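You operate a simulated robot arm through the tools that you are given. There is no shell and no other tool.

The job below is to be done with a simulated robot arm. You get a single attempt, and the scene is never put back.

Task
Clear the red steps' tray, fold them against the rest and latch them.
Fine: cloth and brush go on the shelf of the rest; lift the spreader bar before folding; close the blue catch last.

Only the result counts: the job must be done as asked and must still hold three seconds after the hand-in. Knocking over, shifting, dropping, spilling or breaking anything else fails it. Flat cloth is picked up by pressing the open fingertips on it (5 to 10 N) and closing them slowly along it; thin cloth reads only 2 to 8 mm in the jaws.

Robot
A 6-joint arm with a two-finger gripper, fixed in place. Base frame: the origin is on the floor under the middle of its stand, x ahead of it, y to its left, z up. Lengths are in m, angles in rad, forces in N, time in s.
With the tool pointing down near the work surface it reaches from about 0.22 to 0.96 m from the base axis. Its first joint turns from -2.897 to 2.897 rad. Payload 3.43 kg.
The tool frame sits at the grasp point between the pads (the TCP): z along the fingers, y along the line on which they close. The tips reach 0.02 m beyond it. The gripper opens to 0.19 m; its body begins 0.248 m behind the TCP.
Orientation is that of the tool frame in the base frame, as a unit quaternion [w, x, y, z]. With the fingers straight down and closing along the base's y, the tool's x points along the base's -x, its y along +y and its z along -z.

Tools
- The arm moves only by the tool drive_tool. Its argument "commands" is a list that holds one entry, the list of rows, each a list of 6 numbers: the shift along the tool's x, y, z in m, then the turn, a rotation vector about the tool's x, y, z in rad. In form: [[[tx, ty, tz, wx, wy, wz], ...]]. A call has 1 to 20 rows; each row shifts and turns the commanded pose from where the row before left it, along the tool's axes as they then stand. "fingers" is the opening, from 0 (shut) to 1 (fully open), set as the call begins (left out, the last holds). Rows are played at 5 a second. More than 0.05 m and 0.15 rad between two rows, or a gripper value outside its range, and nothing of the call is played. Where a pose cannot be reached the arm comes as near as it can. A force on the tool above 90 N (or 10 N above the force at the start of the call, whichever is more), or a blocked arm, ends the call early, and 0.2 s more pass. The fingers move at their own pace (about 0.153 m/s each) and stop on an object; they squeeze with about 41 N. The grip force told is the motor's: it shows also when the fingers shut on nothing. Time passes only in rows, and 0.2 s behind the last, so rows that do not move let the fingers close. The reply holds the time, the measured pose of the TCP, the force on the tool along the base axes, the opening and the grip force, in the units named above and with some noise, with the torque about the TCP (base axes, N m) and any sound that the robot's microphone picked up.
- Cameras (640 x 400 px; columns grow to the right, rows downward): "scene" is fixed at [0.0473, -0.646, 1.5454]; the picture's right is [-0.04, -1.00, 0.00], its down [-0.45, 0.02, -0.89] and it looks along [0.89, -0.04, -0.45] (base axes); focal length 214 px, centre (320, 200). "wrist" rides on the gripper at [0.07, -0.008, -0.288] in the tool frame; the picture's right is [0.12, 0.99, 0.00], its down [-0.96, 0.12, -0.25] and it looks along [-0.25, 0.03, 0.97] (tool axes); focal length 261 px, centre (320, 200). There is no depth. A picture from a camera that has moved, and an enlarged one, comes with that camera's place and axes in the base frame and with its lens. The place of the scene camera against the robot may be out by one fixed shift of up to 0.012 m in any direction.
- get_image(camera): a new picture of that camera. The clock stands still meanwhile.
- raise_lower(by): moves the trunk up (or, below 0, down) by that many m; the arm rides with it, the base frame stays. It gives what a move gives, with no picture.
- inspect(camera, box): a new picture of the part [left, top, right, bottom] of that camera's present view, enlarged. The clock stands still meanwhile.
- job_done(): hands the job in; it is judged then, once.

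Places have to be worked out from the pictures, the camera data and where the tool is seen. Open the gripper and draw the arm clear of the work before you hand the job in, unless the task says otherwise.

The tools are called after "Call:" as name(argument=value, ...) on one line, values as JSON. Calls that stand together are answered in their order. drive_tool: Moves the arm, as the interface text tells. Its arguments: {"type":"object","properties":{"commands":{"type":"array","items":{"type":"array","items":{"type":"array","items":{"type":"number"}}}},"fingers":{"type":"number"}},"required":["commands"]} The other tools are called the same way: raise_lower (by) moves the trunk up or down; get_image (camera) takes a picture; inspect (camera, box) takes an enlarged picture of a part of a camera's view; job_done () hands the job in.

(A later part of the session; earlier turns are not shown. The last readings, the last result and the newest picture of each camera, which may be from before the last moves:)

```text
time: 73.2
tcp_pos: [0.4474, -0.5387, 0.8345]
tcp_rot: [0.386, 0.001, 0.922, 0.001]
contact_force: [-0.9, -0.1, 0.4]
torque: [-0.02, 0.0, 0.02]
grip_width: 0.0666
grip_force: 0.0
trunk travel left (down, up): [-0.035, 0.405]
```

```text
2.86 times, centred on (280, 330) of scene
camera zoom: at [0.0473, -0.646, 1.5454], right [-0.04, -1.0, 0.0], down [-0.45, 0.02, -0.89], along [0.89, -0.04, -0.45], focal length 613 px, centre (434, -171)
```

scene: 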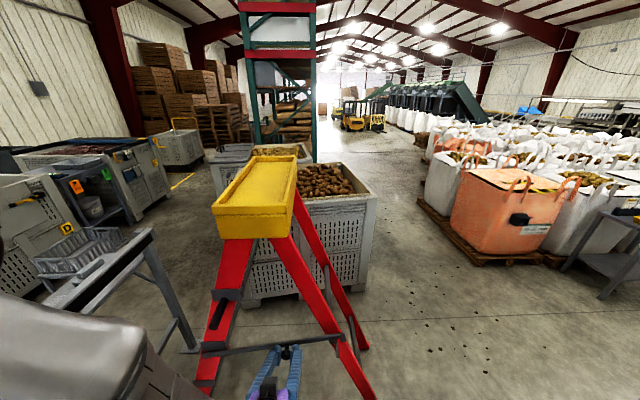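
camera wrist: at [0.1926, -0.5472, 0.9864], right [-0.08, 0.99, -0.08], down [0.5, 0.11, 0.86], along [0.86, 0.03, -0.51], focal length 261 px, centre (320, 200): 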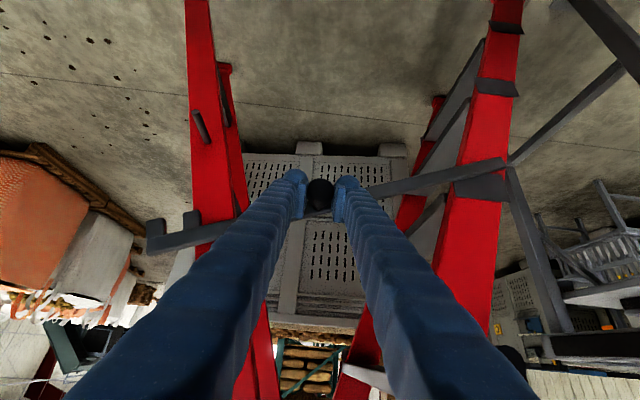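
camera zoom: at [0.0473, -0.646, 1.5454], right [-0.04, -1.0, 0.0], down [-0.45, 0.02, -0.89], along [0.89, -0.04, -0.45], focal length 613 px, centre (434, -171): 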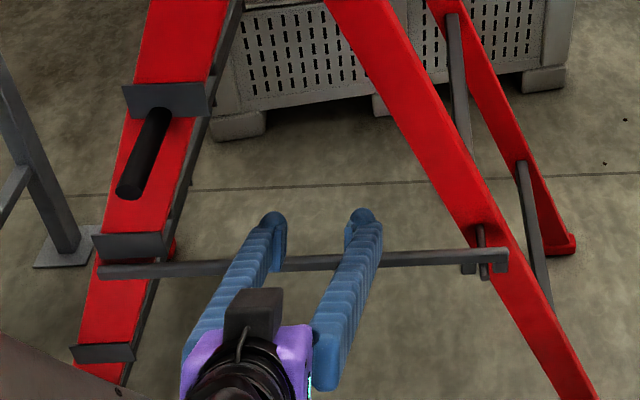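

The bar dropped back onto its pin as soon as it was released, so it must be held up while the fold begins. I go back down and re-grip the knob.

Call:
drive_tool(commands=[[[0.0203, -0.0055, 0.02, 0, 0, 0], [0.0203, -0.0055, 0.02, 0, 0, 0], [0.0203, -0.0055, 0.02, 0, 0, 0], [0.0195, -0.005, 0.0193, 0, 0, 0], [0, 0, 0, 0, 0, 0]]], fingers=0.42)

Call:
inspect(camera="wrist", box=[230, 120, 410, 250])

Call:
inspect(camera="scene", box=[180, 260, 380, 400])

```text
time: 74.4
tcp_pos: [0.4474, -0.5596, 0.7185]
tcp_rot: [0.384, 0.001, 0.923, 0.001]
contact_force: [0.5, 0.1, -0.1]
torque: [0.0, 0.0, 0.02]
grip_width: 0.0797
grip_force: 0.0
trunk travel left (down, up): [-0.035, 0.405]
```

```text
3.08 times, centred on (320, 185) of wrist
camera zoom: at [0.1938, -0.5685, 0.8719], right [-0.08, 0.99, -0.08], down [0.5, 0.11, 0.86], along [0.86, 0.03, -0.51], focal length 802 px, centre (320, 246)
```

zoom: 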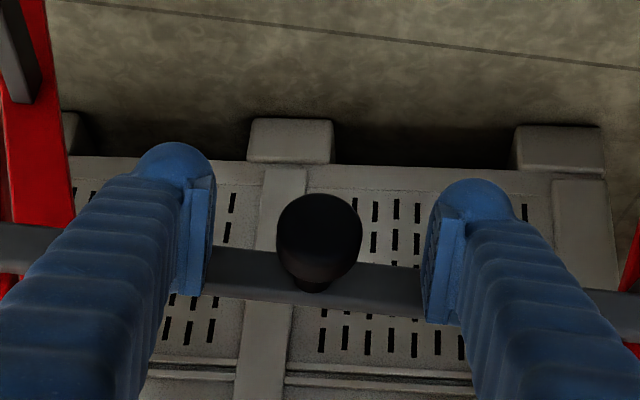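

```text
2.86 times, centred on (280, 330) of scene
camera zoom: at [0.0473, -0.646, 1.5454], right [-0.04, -1.0, 0.0], down [-0.45, 0.02, -0.89], along [0.89, -0.04, -0.45], focal length 613 px, centre (434, -171)
```

zoom: 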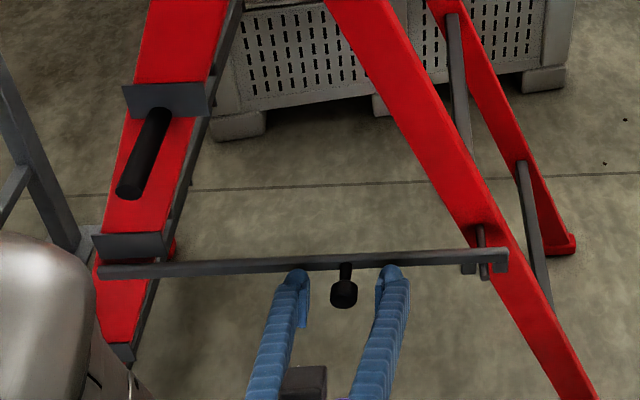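

The knob is again between the pads. I grip it.

Call:
drive_tool(commands=[[[0, 0, 0, 0, 0, 0], [0, 0, 0, 0, 0, 0], [0, 0, 0, 0, 0, 0], [0, 0, 0, 0, 0, 0]]], fingers=0.05)

Call:
drive_tool(commands=[[[-0.009, 0.0015, -0.0089, 0, 0, 0], [-0.009, 0.001, -0.0089, 0, 0, 0], [-0.009, 0.0014, -0.0089, 0, 0, 0], [-0.009, 0.002, -0.0089, 0, 0, 0], [-0.0088, 0.0025, -0.0087, 0, 0, 0], [-0.0088, 0.003, -0.0087, 0, 0, 0], [0, 0, 0, 0, 0, 0]]], fingers=0.05)

Call:
inspect(camera="scene", box=[180, 260, 380, 400])

```text
time: 75.4
tcp_pos: [0.4481, -0.5596, 0.7208]
tcp_rot: [0.385, 0.001, 0.923, 0.0]
contact_force: [1.1, -5.6, 0.6]
torque: [-0.02, 0.04, -0.07]
grip_width: 0.031
grip_force: 44.5
trunk travel left (down, up): [-0.035, 0.405]
```

```text
time: 77.0
tcp_pos: [0.4455, -0.5508, 0.7964]
tcp_rot: [0.385, 0.001, 0.923, 0.001]
contact_force: [-2.2, -27.5, 6.3]
torque: [-0.04, 0.13, -0.37]
grip_width: 0.0292
grip_force: 45.1
trunk travel left (down, up): [-0.035, 0.405]
```

```text
2.86 times, centred on (280, 330) of scene
camera zoom: at [0.0473, -0.646, 1.5454], right [-0.04, -1.0, 0.0], down [-0.45, 0.02, -0.89], along [0.89, -0.04, -0.45], focal length 613 px, centre (434, -171)
```

zoom: 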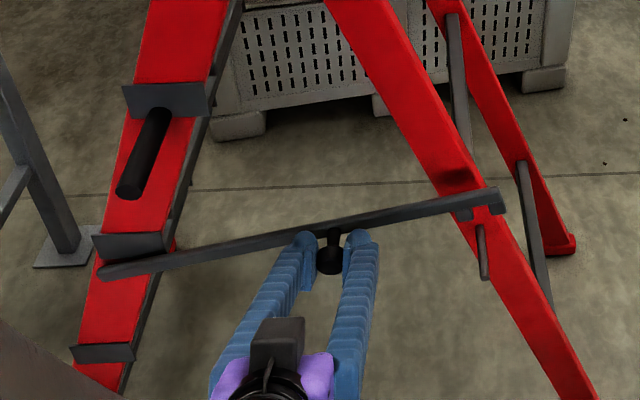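

The bar is at ~15° and already presses back with 27 N against +y. I now push a little toward +y while holding it, to see whether the front frame turns.

Call:
drive_tool(commands=[[[-0.001, 0.004, -0.001, 0, 0, 0], [-0.001, 0.004, -0.001, 0, 0, 0], [0, 0, 0, 0, 0, 0]]], fingers=0.05)

Call:
inspect(camera="scene", box=[180, 140, 400, 400])

```text
time: 77.8
tcp_pos: [0.446, -0.5401, 0.7981]
tcp_rot: [0.385, 0.0, 0.923, 0.002]
contact_force: [-6.2, -27.2, 7.3]
torque: [-0.01, -0.33, -0.33]
grip_width: 0.0292
grip_force: 45.0
trunk travel left (down, up): [-0.035, 0.405]
```

```text
1.54 times, centred on (290, 270) of scene
camera zoom: at [0.0473, -0.646, 1.5454], right [-0.04, -1.0, 0.0], down [-0.45, 0.02, -0.89], along [0.89, -0.04, -0.45], focal length 330 px, centre (366, 92)
```

zoom: 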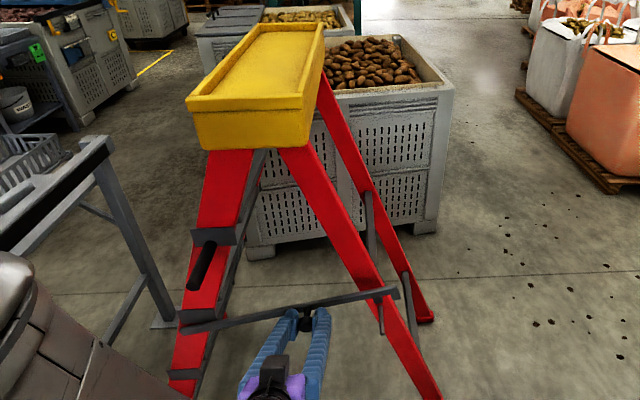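

The front frame turns about its feet under a steady ~27 N and the tray moves with it – the model is right. I continue along the arc with the bar held up.

Call:
drive_tool(commands=[[[-0.0032, 0.0118, -0.0032, 0, 0, 0], [-0.0032, 0.0118, -0.0032, 0, 0, 0], [-0.0032, 0.0118, -0.0032, 0, 0, 0], [-0.0026, 0.0129, -0.0025, 0, 0, 0], [-0.0026, 0.0129, -0.0025, 0, 0, 0], [-0.0026, 0.0129, -0.0025, 0, 0, 0], [-0.0026, 0.0129, -0.0025, 0, 0, 0], [0, 0, 0, 0, 0, 0]]], fingers=0.05)

Call:
get_image(camera="scene")

Call:
inspect(camera="scene", box=[180, 260, 380, 400])

```text
time: 79.6
tcp_pos: [0.4473, -0.4522, 0.8272]
tcp_rot: [0.386, 0.0, 0.923, 0.001]
contact_force: [0.0, 0.0, 0.8]
torque: [-0.03, -0.02, -0.03]
grip_width: 0.0094
grip_force: 0.1
trunk travel left (down, up): [-0.035, 0.405]
```

```text
taken
```

scene: 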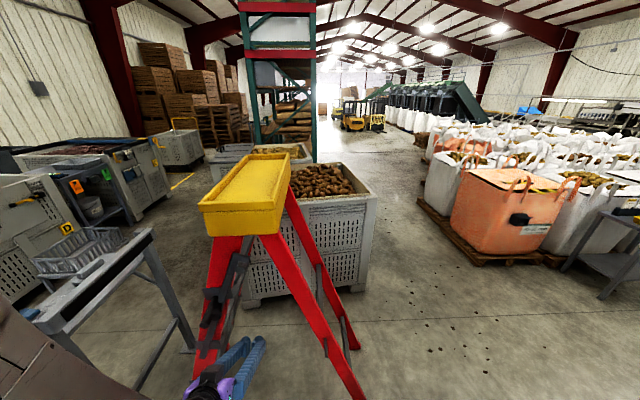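

```text
2.86 times, centred on (280, 330) of scene
camera zoom: at [0.0473, -0.646, 1.5454], right [-0.04, -1.0, 0.0], down [-0.45, 0.02, -0.89], along [0.89, -0.04, -0.45], focal length 613 px, centre (434, -171)
```

zoom: 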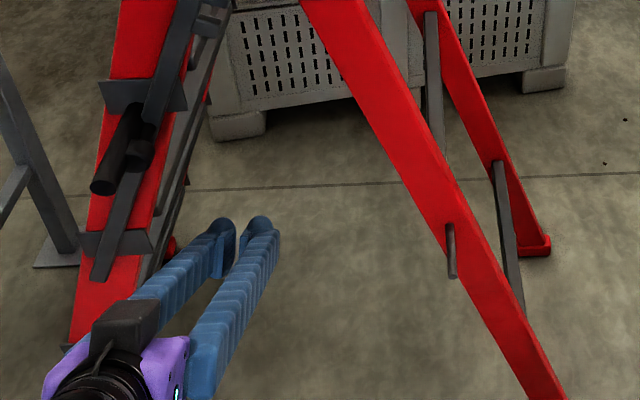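

The knob slipped out of the jaws, but the bar swung up and now lies against the pull handle along the front rail, with the ladder partly folded. I wait briefly without moving to see whether the bar stays.

Call:
drive_tool(commands=[[[0, 0, 0, 0, 0, 0], [0, 0, 0, 0, 0, 0]]], fingers=0.05)

Call:
get_image(camera="scene")

Call:
inspect(camera="scene", box=[180, 200, 380, 400])

Call:
get_image(camera="wrist")

```text
time: 80.2
tcp_pos: [0.4478, -0.4551, 0.8276]
tcp_rot: [0.385, 0.0, 0.923, 0.001]
contact_force: [-0.5, 0.5, 0.2]
torque: [0.01, -0.02, 0.02]
grip_width: 0.0095
grip_force: 0.0
trunk travel left (down, up): [-0.035, 0.405]
```

```text
taken
```

scene: 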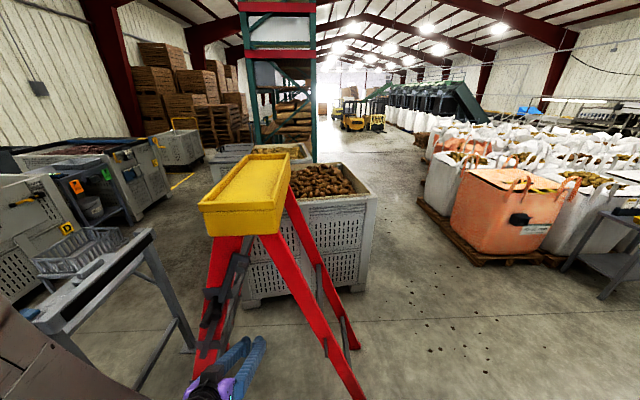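

```text
2.00 times, centred on (280, 300) of scene
camera zoom: at [0.0473, -0.646, 1.5454], right [-0.04, -1.0, 0.0], down [-0.45, 0.02, -0.89], along [0.89, -0.04, -0.45], focal length 429 px, centre (400, 0)
```

zoom: 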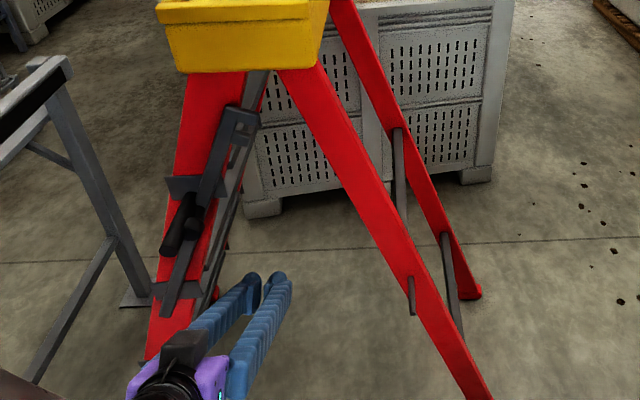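

```text
taken
camera wrist: at [0.1932, -0.4619, 0.9792], right [-0.08, 0.99, -0.08], down [0.5, 0.11, 0.86], along [0.86, 0.03, -0.51], focal length 261 px, centre (320, 200)
```

wrist: 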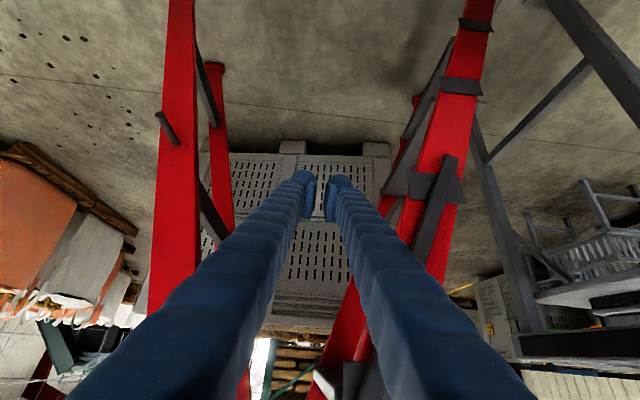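

The bar stays up on its own, resting against the pull handle. I zoom in on the handle/knob arrangement.

Call:
inspect(camera="scene", box=[185, 240, 265, 370])

Call:
inspect(camera="wrist", box=[340, 100, 520, 340])

```text
3.08 times, centred on (225, 305) of scene
camera zoom: at [0.0473, -0.646, 1.5454], right [-0.04, -1.0, 0.0], down [-0.45, 0.02, -0.89], along [0.89, -0.04, -0.45], focal length 660 px, centre (612, -123)
```

zoom: 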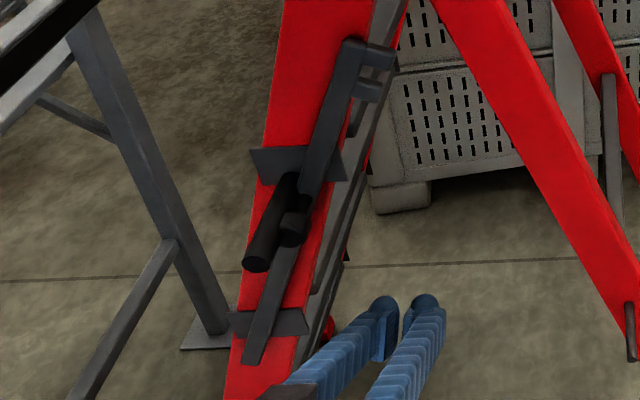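

```text
1.67 times, centred on (430, 220) of wrist
camera zoom: at [0.1932, -0.4619, 0.9792], right [-0.08, 0.99, -0.08], down [0.5, 0.11, 0.86], along [0.86, 0.03, -0.51], focal length 434 px, centre (137, 167)
```

zoom: 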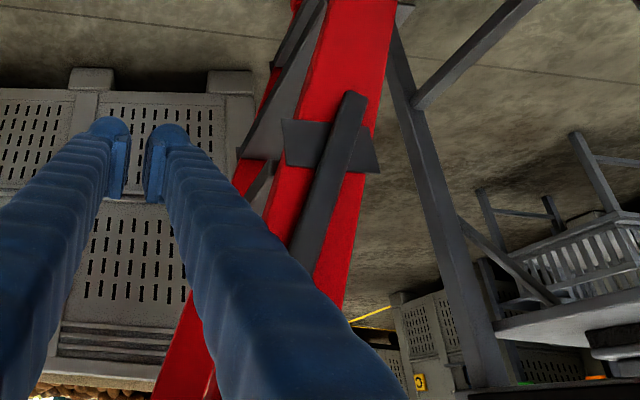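

The knob rests on the -y side of the handle and the bar is stowed upward. I back away from it and reorient the tool to a steeper tilt to come at the handle from above.

Call:
drive_tool(commands=[[[0, -0.005, -0.04, 0, 0, 0], [0, -0.005, -0.04, 0, 0, 0], [0, -0.005, -0.04, 0, 0, 0], [0, 0, -0.04, 0, 0, 0], [0, 0, -0.03, 0, 0.133, 0], [0, 0, -0.03, 0, 0.133, 0], [0, 0, -0.03, 0, 0.133, 0], [0, 0, -0.03, 0, 0, 0], [0, 0, 0, 0, 0, 0]]], fingers=0.45)

Call:
get_image(camera="wrist")

Call:
get_image(camera="scene")

```text
time: 82.2
tcp_pos: [0.2664, -0.4701, 1.0391]
tcp_rot: [0.195, 0.001, 0.981, 0.001]
contact_force: [-0.7, -0.5, 0.9]
torque: [-0.04, -0.02, -0.01]
grip_width: 0.0855
grip_force: 0.1
trunk travel left (down, up): [-0.035, 0.405]
```

```text
taken
camera wrist: at [0.0922, -0.4775, 1.2774], right [-0.11, 0.99, -0.04], down [0.79, 0.11, 0.6], along [0.6, 0.03, -0.8], focal length 261 px, centre (320, 200)
```

wrist: 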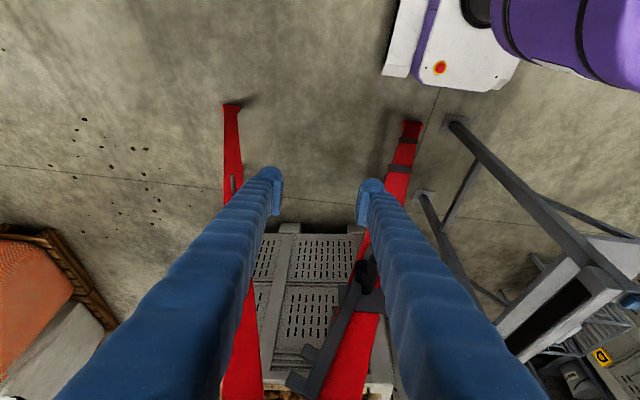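

```text
taken
```

scene: 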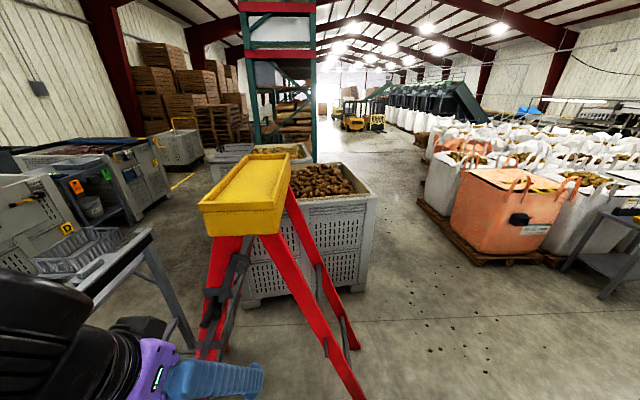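

I now shift so that the handle falls between the fingers in the wrist view.

Call:
drive_tool(commands=[[[-0.025, 0.026, -0.015, 0, 0, 0], [-0.025, 0.026, -0.015, 0, 0, 0], [-0.025, 0.026, -0.015, 0, 0, 0], [-0.02, 0.022, -0.015, 0, 0, 0], [0, 0, 0, 0, 0, 0]]], fingers=0.5)

Call:
get_image(camera="wrist")

Call:
inspect(camera="wrist", box=[240, 150, 400, 310])

Call:
get_image(camera="scene")

```text
time: 83.6
tcp_pos: [0.334, -0.3741, 1.0915]
tcp_rot: [0.18, 0.008, 0.983, 0.039]
contact_force: [-0.9, -0.1, 0.3]
torque: [0.01, 0.02, -0.01]
grip_width: 0.0949
grip_force: 0.0
trunk travel left (down, up): [-0.035, 0.405]
stopped in row 5: the arm was blocked; the commanded pose is now the measured one
```

```text
taken
camera wrist: at [0.1659, -0.4014, 1.3355], right [-0.11, 0.99, 0.04], down [0.81, 0.07, 0.58], along [0.57, 0.09, -0.81], focal length 261 px, centre (320, 200)
```

wrist: 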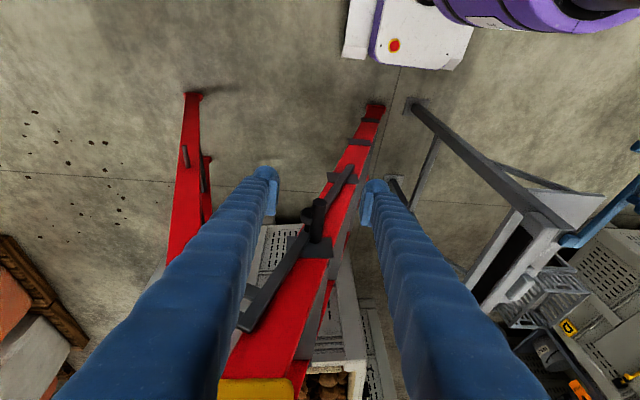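

```text
2.50 times, centred on (320, 230) of wrist
camera zoom: at [0.1659, -0.4014, 1.3355], right [-0.11, 0.99, 0.04], down [0.81, 0.07, 0.58], along [0.57, 0.09, -0.81], focal length 652 px, centre (320, 125)
```

zoom: 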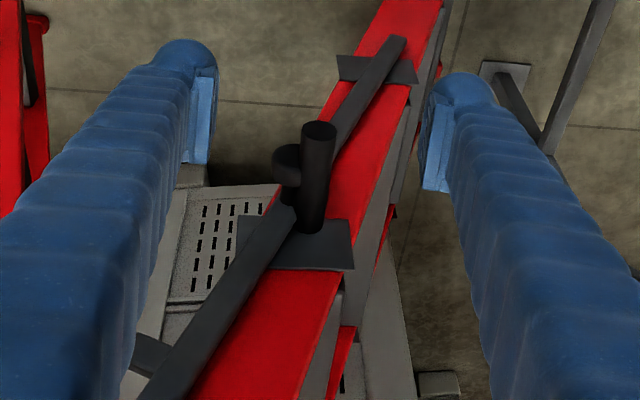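

```text
taken
```

scene: 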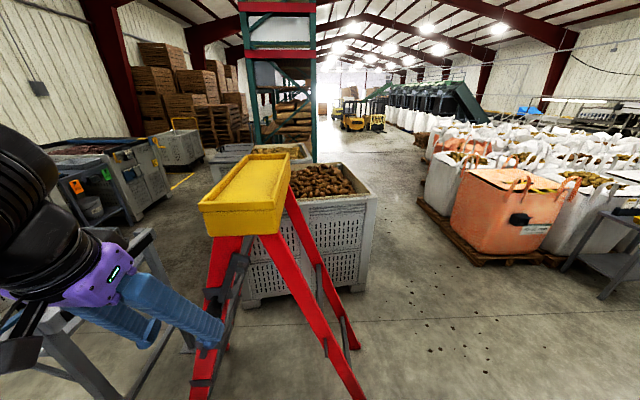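

The arm was reported blocked at the end of that move with no tool force. I inspect where the arm links are relative to the rest and catch.

Call:
inspect(camera="scene", box=[0, 100, 220, 400])

Call:
inspect(camera="wrist", box=[340, 0, 640, 260])

```text
1.33 times, centred on (110, 250) of scene
camera zoom: at [0.0473, -0.646, 1.5454], right [-0.04, -1.0, 0.0], down [-0.45, 0.02, -0.89], along [0.89, -0.04, -0.45], focal length 286 px, centre (600, 133)
```

zoom: 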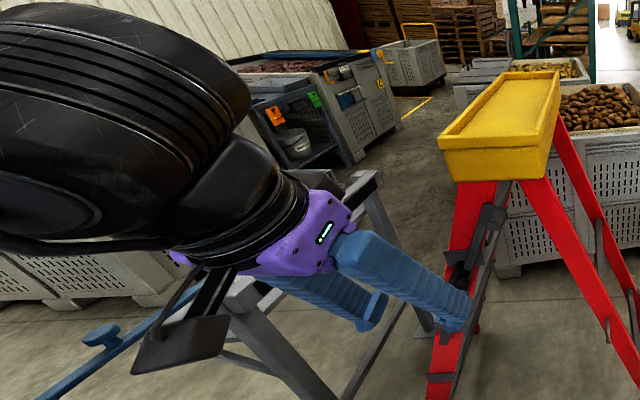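

```text
1.54 times, centred on (490, 130) of wrist
camera zoom: at [0.1659, -0.4014, 1.3355], right [-0.11, 0.99, 0.04], down [0.81, 0.07, 0.58], along [0.57, 0.09, -0.81], focal length 401 px, centre (58, 308)
```

zoom: 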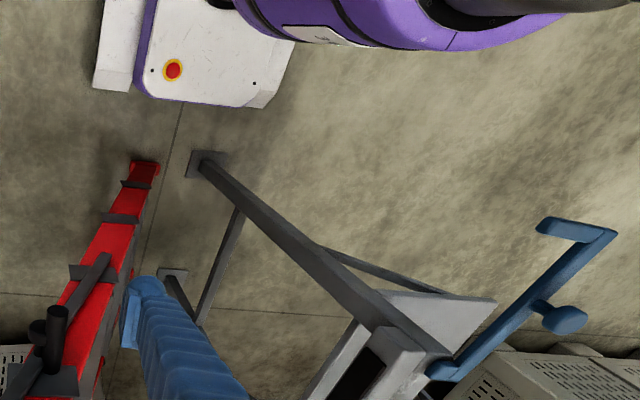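

The large wrist is folded tightly near the low shoulder, likely the cause. I raise the trunk 0.2 m, which opens the arm, then straighten the orientation.

Call:
raise_lower(by=0.2)

Call:
drive_tool(commands=[[[0, 0, 0, 0.037, 0, -0.015], [0, 0, 0, 0.037, 0, -0.015], [0, 0, 0, 0, 0, 0]]], fingers=0.5)

```text
time: 85.8
tcp_pos: [0.333, -0.3727, 1.293]
tcp_rot: [0.18, 0.008, 0.983, 0.039]
contact_force: [0.2, 0.1, -0.1]
torque: [0.01, 0.01, -0.02]
grip_width: 0.0951
grip_force: 0.0
trunk travel left (down, up): [-0.235, 0.205]
```

```text
time: 86.6
tcp_pos: [0.3341, -0.3747, 1.2721]
tcp_rot: [0.173, 0.003, 0.985, 0.021]
contact_force: [0.2, -0.2, 0.5]
torque: [0.0, -0.01, 0.03]
grip_width: 0.0951
grip_force: 0.2
trunk travel left (down, up): [-0.235, 0.205]
```

The pose changed partially; I let it settle a moment and read again.

Call:
drive_tool(commands=[[[0, 0, 0, 0, 0, 0], [0, 0, 0, 0, 0, 0]]], fingers=0.5)

Call:
get_image(camera="scene")

```text
time: 87.2
tcp_pos: [0.331, -0.3703, 1.2895]
tcp_rot: [0.179, 0.001, 0.984, 0.005]
contact_force: [-1.0, 2.7, 0.8]
torque: [-0.5, -0.1, -0.2]
grip_width: 0.095
grip_force: 0.0
trunk travel left (down, up): [-0.235, 0.205]
```

```text
taken
```

scene: 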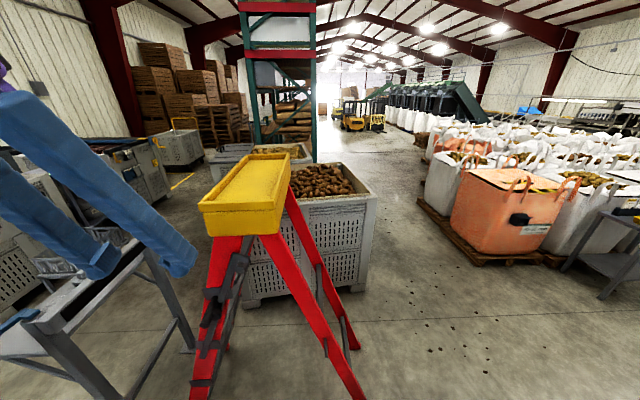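

Orientation has settled at ~20.6° tilt. I descend along the tool axis toward the handle's end, in modest steps.

Call:
drive_tool(commands=[[[0.0023, 0, 0.03, 0, 0, 0], [0.0023, 0, 0.03, 0, 0, 0], [0.0023, 0, 0.03, 0, 0, 0], [0.0023, 0, 0.03, 0, 0, 0], [0.0023, 0, 0.03, 0, 0, 0], [0, 0, 0, 0, 0, 0]]], fingers=0.5)

Call:
get_image(camera="wrist")

Call:
inspect(camera="scene", box=[0, 100, 300, 400])

```text
time: 88.6
tcp_pos: [0.3749, -0.3737, 1.1496]
tcp_rot: [0.181, -0.001, 0.983, -0.001]
contact_force: [0.7, -0.7, 0.4]
torque: [0.06, -0.03, 0.03]
grip_width: 0.0951
grip_force: 0.1
trunk travel left (down, up): [-0.235, 0.205]
```

```text
taken
camera wrist: at [0.2079, -0.3814, 1.3937], right [-0.11, 0.99, -0.04], down [0.81, 0.12, 0.57], along [0.57, 0.03, -0.82], focal length 261 px, centre (320, 200)
```

wrist: 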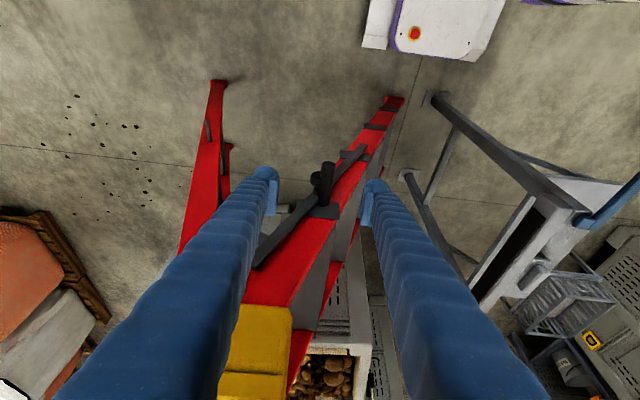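

```text
1.33 times, centred on (150, 250) of scene
camera zoom: at [0.0473, -0.646, 1.5454], right [-0.04, -1.0, 0.0], down [-0.45, 0.02, -0.89], along [0.89, -0.04, -0.45], focal length 286 px, centre (547, 133)
```

zoom: 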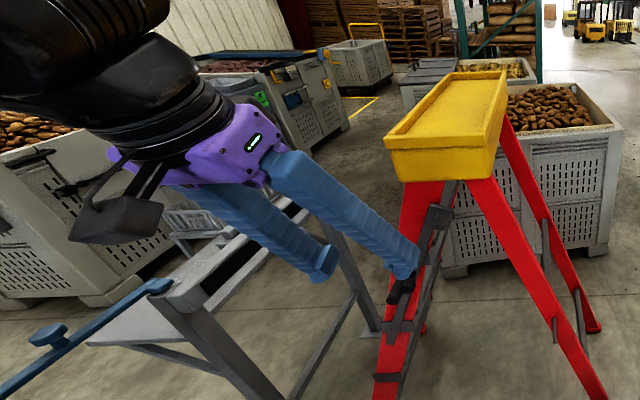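

The handle lies between the fingers. I zoom in to fix its exact position relative to the jaws.

Call:
inspect(camera="wrist", box=[250, 130, 390, 270])

Call:
inspect(camera="scene", box=[170, 240, 270, 360])

```text
2.86 times, centred on (320, 200) of wrist
camera zoom: at [0.2079, -0.3814, 1.3937], right [-0.11, 0.99, -0.04], down [0.81, 0.12, 0.57], along [0.57, 0.03, -0.82], focal length 745 px, centre (320, 200)
```

zoom: 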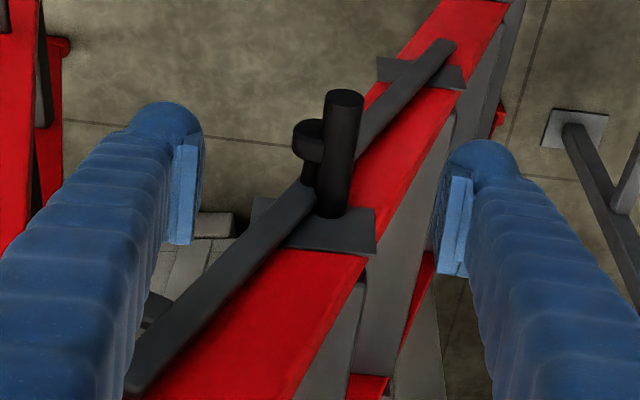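

```text
3.33 times, centred on (220, 300) of scene
camera zoom: at [0.0473, -0.646, 1.5454], right [-0.04, -1.0, 0.0], down [-0.45, 0.02, -0.89], along [0.89, -0.04, -0.45], focal length 715 px, centre (653, -133)
```

zoom: 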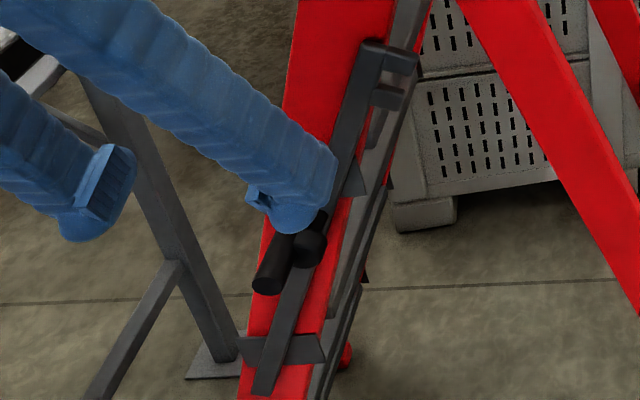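

The handle's free end spans x≈0.412–0.448 beyond the knob, at y≈-0.359, z≈1.00. I advance most of the way along the tool axis and re-check.

Call:
drive_tool(commands=[[[0.002, 0.005, 0.035, 0, 0, 0], [0.002, 0.005, 0.035, 0, 0, 0], [0.0013, 0.0047, 0.035, 0, 0, 0], [0.0013, 0, 0.015, 0, 0, 0], [0, 0, 0, 0, 0, 0]]], fingers=0.45)

Call:
inspect(camera="wrist", box=[250, 110, 390, 250])

Call:
inspect(camera="scene", box=[170, 240, 270, 360])

```text
time: 89.8
tcp_pos: [0.4122, -0.3597, 1.034]
tcp_rot: [0.181, -0.001, 0.984, -0.001]
contact_force: [-0.5, 0.6, 0.3]
torque: [-0.02, -0.01, 0.02]
grip_width: 0.0856
grip_force: 0.1
trunk travel left (down, up): [-0.235, 0.205]
```

```text
2.86 times, centred on (320, 180) of wrist
camera zoom: at [0.2446, -0.3671, 1.2782], right [-0.11, 0.99, -0.04], down [0.81, 0.12, 0.57], along [0.57, 0.03, -0.82], focal length 745 px, centre (320, 257)
```

zoom: 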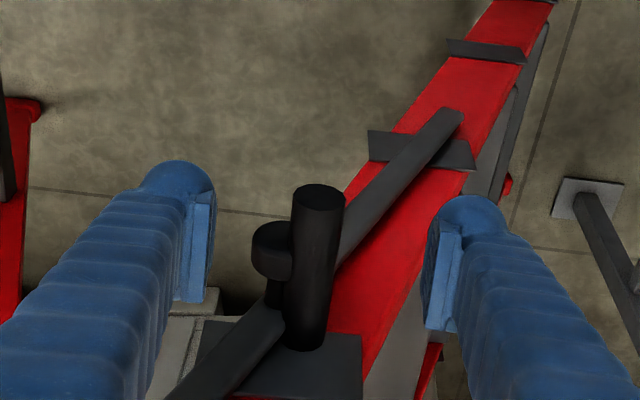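

```text
3.33 times, centred on (220, 300) of scene
camera zoom: at [0.0473, -0.646, 1.5454], right [-0.04, -1.0, 0.0], down [-0.45, 0.02, -0.89], along [0.89, -0.04, -0.45], focal length 715 px, centre (653, -133)
```

zoom: 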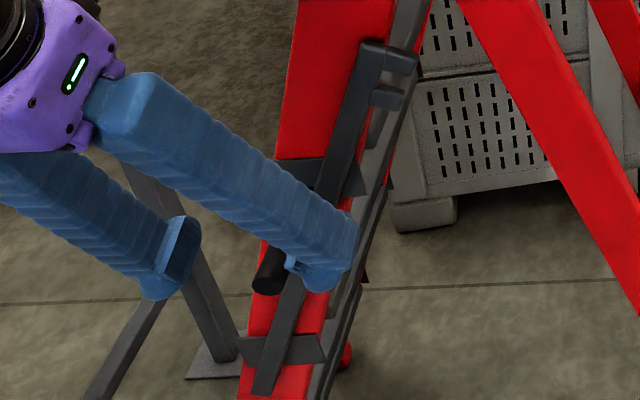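

Alignment is good. I advance the last 34 mm and close on the handle.

Call:
drive_tool(commands=[[[0, 0, 0.012, 0, 0, 0], [0, 0, 0.012, 0, 0, 0], [0, 0, 0.01, 0, 0, 0], [0, 0, 0, 0, 0, 0]]], fingers=0.45)

Call:
inspect(camera="wrist", box=[250, 110, 390, 250])

Call:
inspect(camera="scene", box=[170, 240, 270, 360])

```text
time: 90.8
tcp_pos: [0.4252, -0.3603, 1.0025]
tcp_rot: [0.181, -0.001, 0.983, -0.001]
contact_force: [-0.5, 0.1, -0.1]
torque: [0.02, -0.02, 0.01]
grip_width: 0.0854
grip_force: 0.0
trunk travel left (down, up): [-0.235, 0.205]
```

```text
2.86 times, centred on (320, 180) of wrist
camera zoom: at [0.2571, -0.3677, 1.2472], right [-0.11, 0.99, -0.04], down [0.81, 0.12, 0.57], along [0.57, 0.03, -0.82], focal length 745 px, centre (320, 257)
```

zoom: 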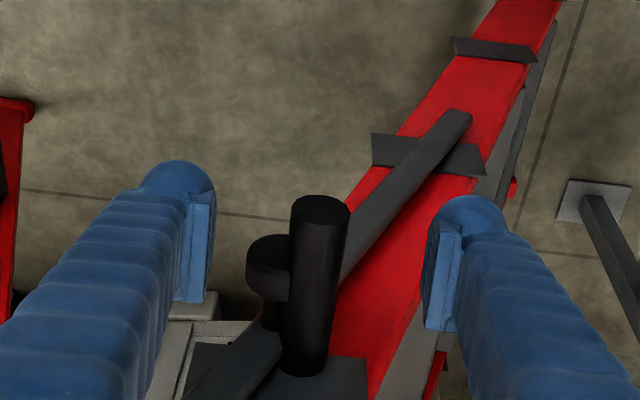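

```text
3.33 times, centred on (220, 300) of scene
camera zoom: at [0.0473, -0.646, 1.5454], right [-0.04, -1.0, 0.0], down [-0.45, 0.02, -0.89], along [0.89, -0.04, -0.45], focal length 715 px, centre (653, -133)
```

zoom: 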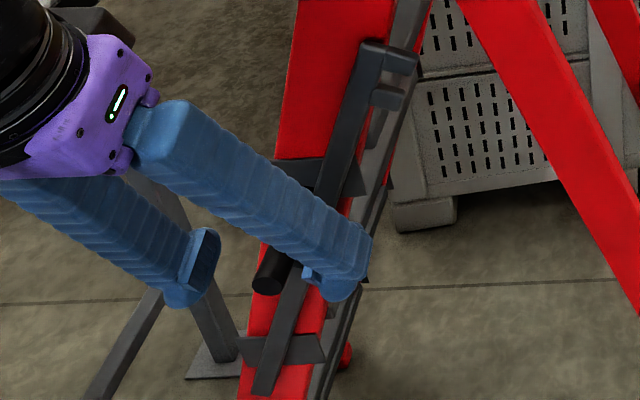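

The handle sits between the pads, slightly low; I go 5 mm deeper and then close.

Call:
drive_tool(commands=[[[0.003, 0.0008, 0.006, 0, 0, 0], [0, 0, 0, 0, 0, 0]]], fingers=0.45)

Call:
drive_tool(commands=[[[0, 0, 0, 0, 0, 0], [0, 0, 0, 0, 0, 0], [0, 0, 0, 0, 0, 0], [0, 0, 0, 0, 0, 0]]], fingers=0.02)

Call:
inspect(camera="wrist", box=[250, 110, 390, 250])

Call:
inspect(camera="scene", box=[170, 240, 270, 360])

```text
time: 91.4
tcp_pos: [0.4245, -0.3595, 0.9966]
tcp_rot: [0.181, -0.001, 0.984, 0.0]
contact_force: [-0.2, 0.1, 0.6]
torque: [0.02, -0.03, 0.07]
grip_width: 0.0854
grip_force: 0.1
trunk travel left (down, up): [-0.235, 0.205]
```

```text
time: 92.4
tcp_pos: [0.4197, -0.3621, 0.9983]
tcp_rot: [0.182, 0.0, 0.983, -0.003]
contact_force: [-45.5, -24.1, 37.5]
torque: [-0.49, 0.27, -0.96]
grip_width: 0.023
grip_force: 44.9
trunk travel left (down, up): [-0.235, 0.205]
```

```text
2.86 times, centred on (320, 180) of wrist
camera zoom: at [0.2509, -0.3676, 1.2421], right [-0.11, 0.99, -0.05], down [0.81, 0.12, 0.57], along [0.58, 0.02, -0.82], focal length 745 px, centre (320, 257)
```

zoom: 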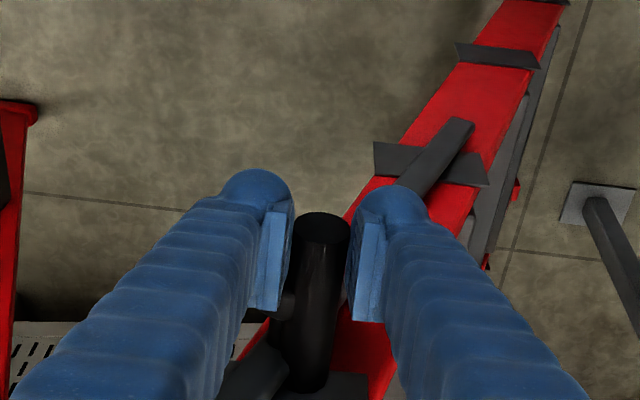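

```text
3.33 times, centred on (220, 300) of scene
camera zoom: at [0.0473, -0.646, 1.5454], right [-0.04, -1.0, 0.0], down [-0.45, 0.02, -0.89], along [0.89, -0.04, -0.45], focal length 715 px, centre (653, -133)
```

zoom: 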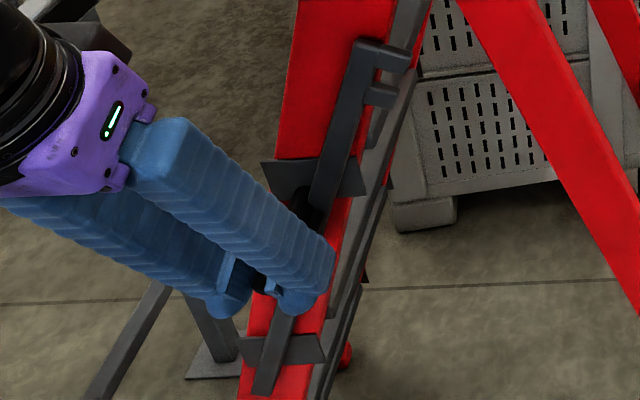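

The handle is gripped (23 mm) but the -y fingertip is wedged against the knob, giving ~60 N. I relieve by shifting the tool slightly back and up.

Call:
drive_tool(commands=[[[0.002, -0.001, -0.003, 0, 0, 0], [0.002, -0.001, -0.003, 0, 0, 0], [0, 0, 0, 0, 0, 0]]], fingers=0.02)

Call:
inspect(camera="scene", box=[170, 240, 270, 360])

```text
time: 93.2
tcp_pos: [0.4182, -0.3606, 0.9988]
tcp_rot: [0.18, -0.001, 0.984, 0.0]
contact_force: [5.1, -12.9, -21.1]
torque: [-0.1, -0.32, -0.25]
grip_width: 0.0225
grip_force: 45.0
trunk travel left (down, up): [-0.235, 0.205]
```

```text
3.33 times, centred on (220, 300) of scene
camera zoom: at [0.0473, -0.646, 1.5454], right [-0.04, -1.0, 0.0], down [-0.45, 0.02, -0.89], along [0.89, -0.04, -0.45], focal length 715 px, centre (653, -133)
```

zoom: 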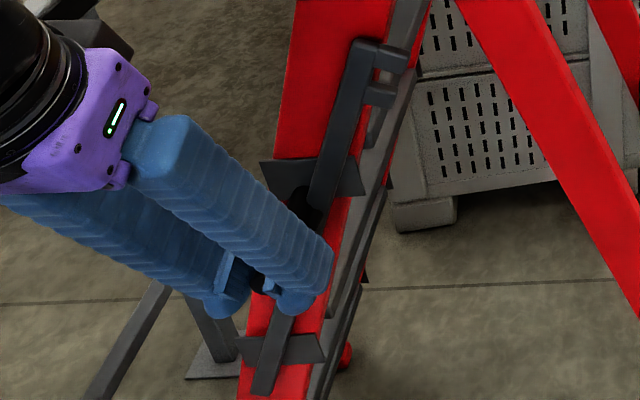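

Forces are now modest. I start folding: moving the handle along the arc about the ladder's feet while turning the tool with the ladder, first just 2.5°.

Call:
drive_tool(commands=[[[-0.002, 0.0219, -0.0055, 0.0204, 0, -0.0078], [-0.0028, 0.0219, -0.0074, 0.0204, 0, -0.0078], [0, 0, 0, 0, 0, 0]]], fingers=0.02)

Call:
get_image(camera="scene")

Call:
get_image(camera="wrist")

```text
time: 94.0
tcp_pos: [0.418, -0.3151, 1.013]
tcp_rot: [0.182, -0.005, 0.983, -0.022]
contact_force: [6.5, -3.5, 0.2]
torque: [0.11, -0.82, 0.12]
grip_width: 0.0224
grip_force: 45.0
trunk travel left (down, up): [-0.235, 0.205]
```

```text
taken
```

scene: 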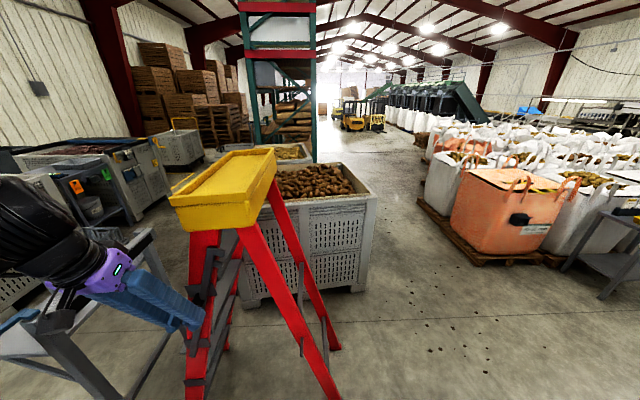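

```text
taken
camera wrist: at [0.2506, -0.3133, 1.258], right [-0.11, 0.99, -0.09], down [0.81, 0.14, 0.57], along [0.57, -0.01, -0.82], focal length 261 px, centre (320, 200)
```

wrist: 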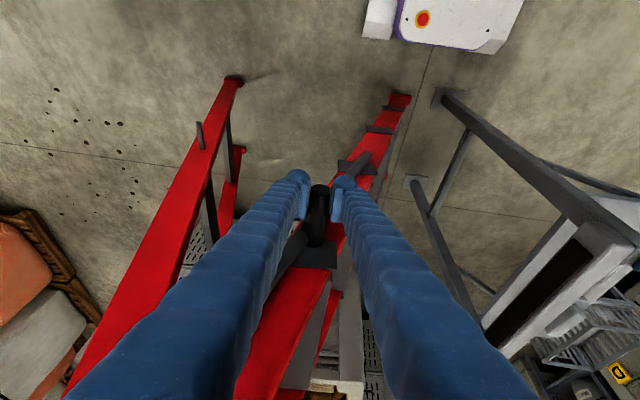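

The ladder folds smoothly with only a few newtons. I continue another 7.5°.

Call:
drive_tool(commands=[[[-0.0028, 0.0219, -0.0074, 0.0204, 0, -0.0078], [-0.0028, 0.0219, -0.0074, 0.0204, 0, -0.0078], [-0.0028, 0.0219, -0.0074, 0.0204, 0, -0.0078], [-0.0028, 0.0219, -0.0074, 0.0204, 0, -0.0078], [-0.0028, 0.0219, -0.0074, 0.0204, 0, -0.0078], [-0.0028, 0.0219, -0.0074, 0.0204, 0, -0.0078], [0, 0, 0, 0, 0, 0]]], fingers=0.02)

Call:
get_image(camera="scene")

Call:
get_image(camera="wrist")

```text
time: 95.6
tcp_pos: [0.4735, -0.2232, 1.0842]
tcp_rot: [0.178, -0.016, 0.98, -0.086]
contact_force: [0.5, -0.8, 0.4]
torque: [-0.04, 0.0, -0.07]
grip_width: 0.0036
grip_force: 0.1
out of reach, approached as far as the arm can: row 1, 2, 3, 4, 5, 6
trunk travel left (down, up): [-0.235, 0.205]
```

```text
taken
```

scene: 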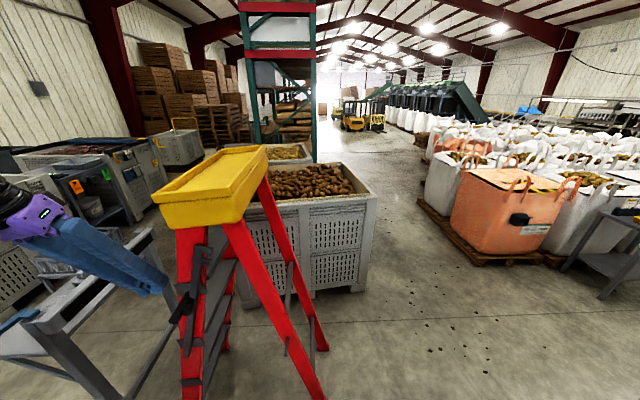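

```text
taken
camera wrist: at [0.3061, -0.1899, 1.3276], right [-0.11, 0.97, -0.21], down [0.81, 0.21, 0.54], along [0.57, -0.11, -0.81], focal length 261 px, centre (320, 200)
```

wrist: 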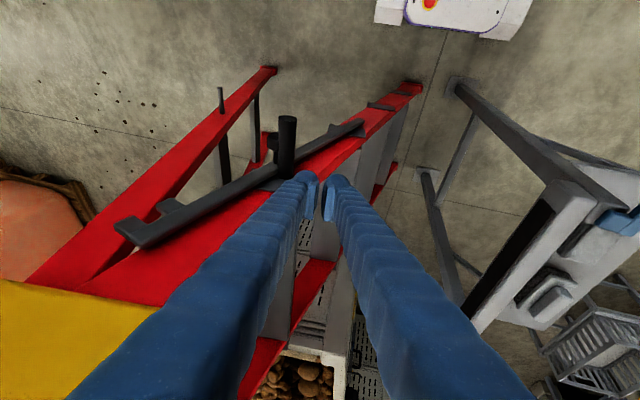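

The arm ran out of its inner reach with this tilt and slid off the handle; the ladder stayed put, partly folded. I inspect the current state closely before choosing a better arm posture.

Call:
inspect(camera="scene", box=[110, 180, 330, 400])

Call:
inspect(camera="scene", box=[130, 240, 230, 360])

Call:
inspect(camera="wrist", box=[100, 60, 400, 260])

```text
1.82 times, centred on (220, 290) of scene
camera zoom: at [0.0473, -0.646, 1.5454], right [-0.04, -1.0, 0.0], down [-0.45, 0.02, -0.89], along [0.89, -0.04, -0.45], focal length 390 px, centre (502, 36)
```

zoom: 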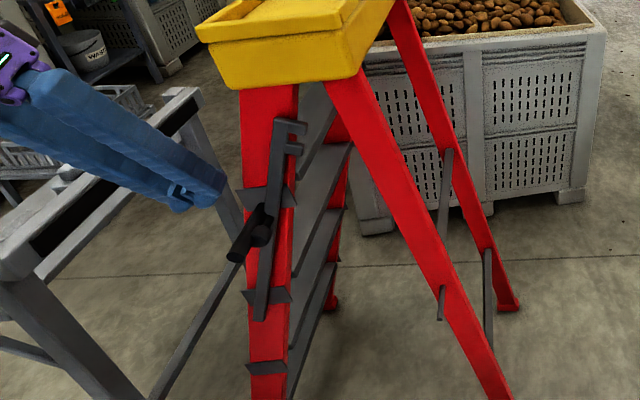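

```text
3.33 times, centred on (180, 300) of scene
camera zoom: at [0.0473, -0.646, 1.5454], right [-0.04, -1.0, 0.0], down [-0.45, 0.02, -0.89], along [0.89, -0.04, -0.45], focal length 715 px, centre (787, -133)
```

zoom: 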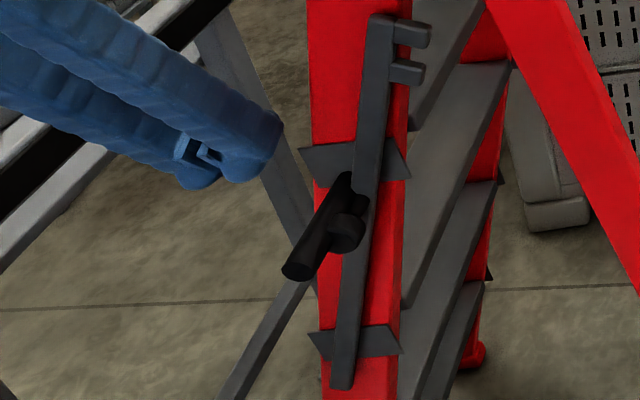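

```text
2.00 times, centred on (250, 160) of wrist
camera zoom: at [0.3061, -0.1899, 1.3276], right [-0.11, 0.97, -0.21], down [0.81, 0.21, 0.54], along [0.57, -0.11, -0.81], focal length 521 px, centre (460, 280)
```

zoom: 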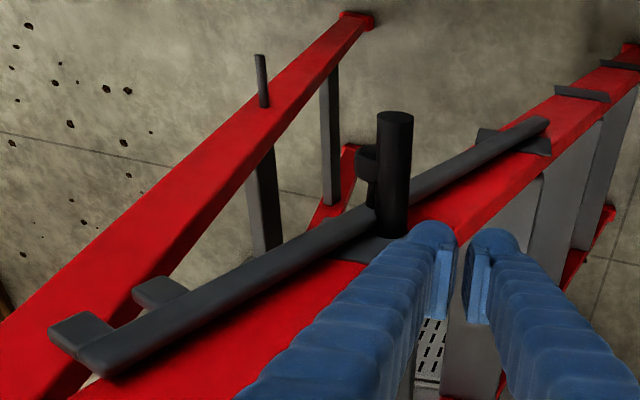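

The ladder is at about 16° from vertical, handle end near (0.412,-0.286,1.02), with the bar stowed against the handle. I retreat the gripper upward and bring the tool to vertical, which should suit the inner workspace better.

Call:
drive_tool(commands=[[[0, 0.005, -0.04, 0, 0, 0], [0, 0.005, -0.04, 0, 0, 0], [0, 0, -0.04, 0, 0, 0], [0.01, 0, 0, -0.0577, 0.1195, 0.0107], [0.01, 0, 0, -0.0577, 0.1195, 0.0107], [0.01, 0, 0, -0.0577, 0.1195, 0.0107], [0, 0, 0, 0, 0, 0]]], fingers=0.02)

Call:
get_image(camera="scene")

Call:
get_image(camera="wrist")

```text
time: 97.2
tcp_pos: [0.399, -0.1965, 1.1871]
tcp_rot: [0.002, 0.0, 1.0, -0.001]
contact_force: [0.7, 0.0, -0.3]
torque: [0.1, 0.0, -0.04]
grip_width: 0.0038
grip_force: 0.0
trunk travel left (down, up): [-0.235, 0.205]
```

```text
taken
```

scene: 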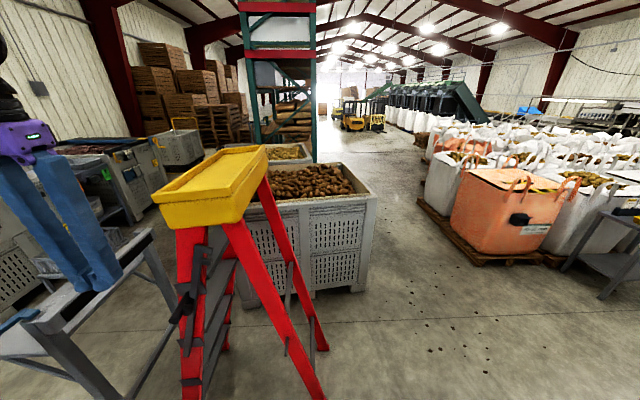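

```text
taken
camera wrist: at [0.3285, -0.2042, 1.4738], right [-0.12, 0.99, 0.0], down [0.96, 0.12, 0.25], along [0.25, 0.03, -0.97], focal length 261 px, centre (320, 200)
```

wrist: 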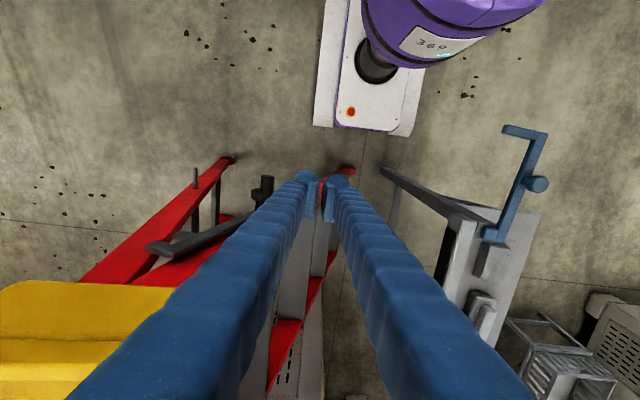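

Vertical works here. Before gripping the handle again, I test whether the end position of the handle (about (0.415, 0.095, 1.06)) is reachable with a vertical tool.

Call:
drive_tool(commands=[[[-0.002, 0.042, 0, 0, 0, 0], [-0.002, 0.042, 0, 0, 0, 0], [-0.002, 0.042, 0, 0, 0, 0], [-0.002, 0.042, 0, 0, 0, 0], [-0.002, 0.042, 0, 0, 0, 0], [-0.002, 0.042, 0, 0, 0, 0], [-0.002, 0.042, 0, 0, 0, 0], [0, 0, 0.03, 0, 0, 0], [0, 0, 0.03, 0, 0, 0], [0, 0, 0.03, 0, 0, 0], [0, 0, 0.02, 0, 0, 0], [0, 0, 0, 0, 0, 0]]], fingers=0.02)

Call:
get_image(camera="wrist")

Call:
get_image(camera="scene")

```text
time: 99.8
tcp_pos: [0.4145, 0.0964, 1.0753]
tcp_rot: [0.001, 0.0, 1.0, -0.001]
contact_force: [0.2, 0.2, 0.0]
torque: [0.0, -0.02, -0.01]
grip_width: 0.0035
grip_force: 0.1
trunk travel left (down, up): [-0.235, 0.205]
```

```text
taken
camera wrist: at [0.3435, 0.0897, 1.3635], right [-0.12, 0.99, 0.0], down [0.96, 0.12, 0.25], along [0.25, 0.03, -0.97], focal length 261 px, centre (320, 200)
```

wrist: 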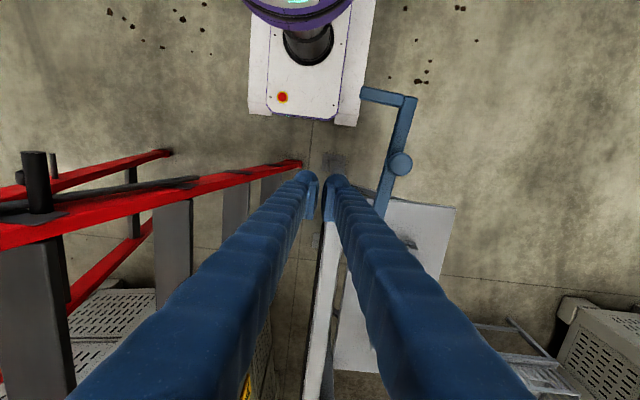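

```text
taken
```

scene: 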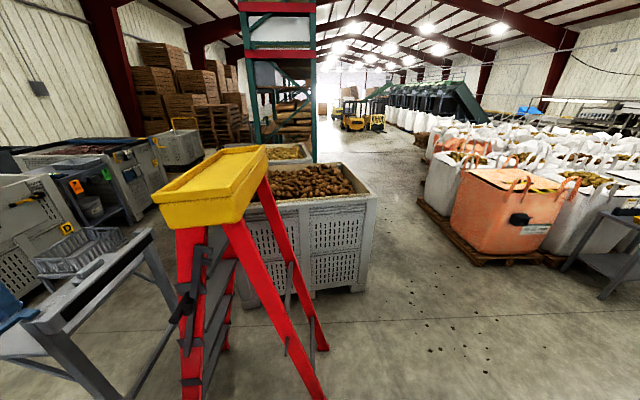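

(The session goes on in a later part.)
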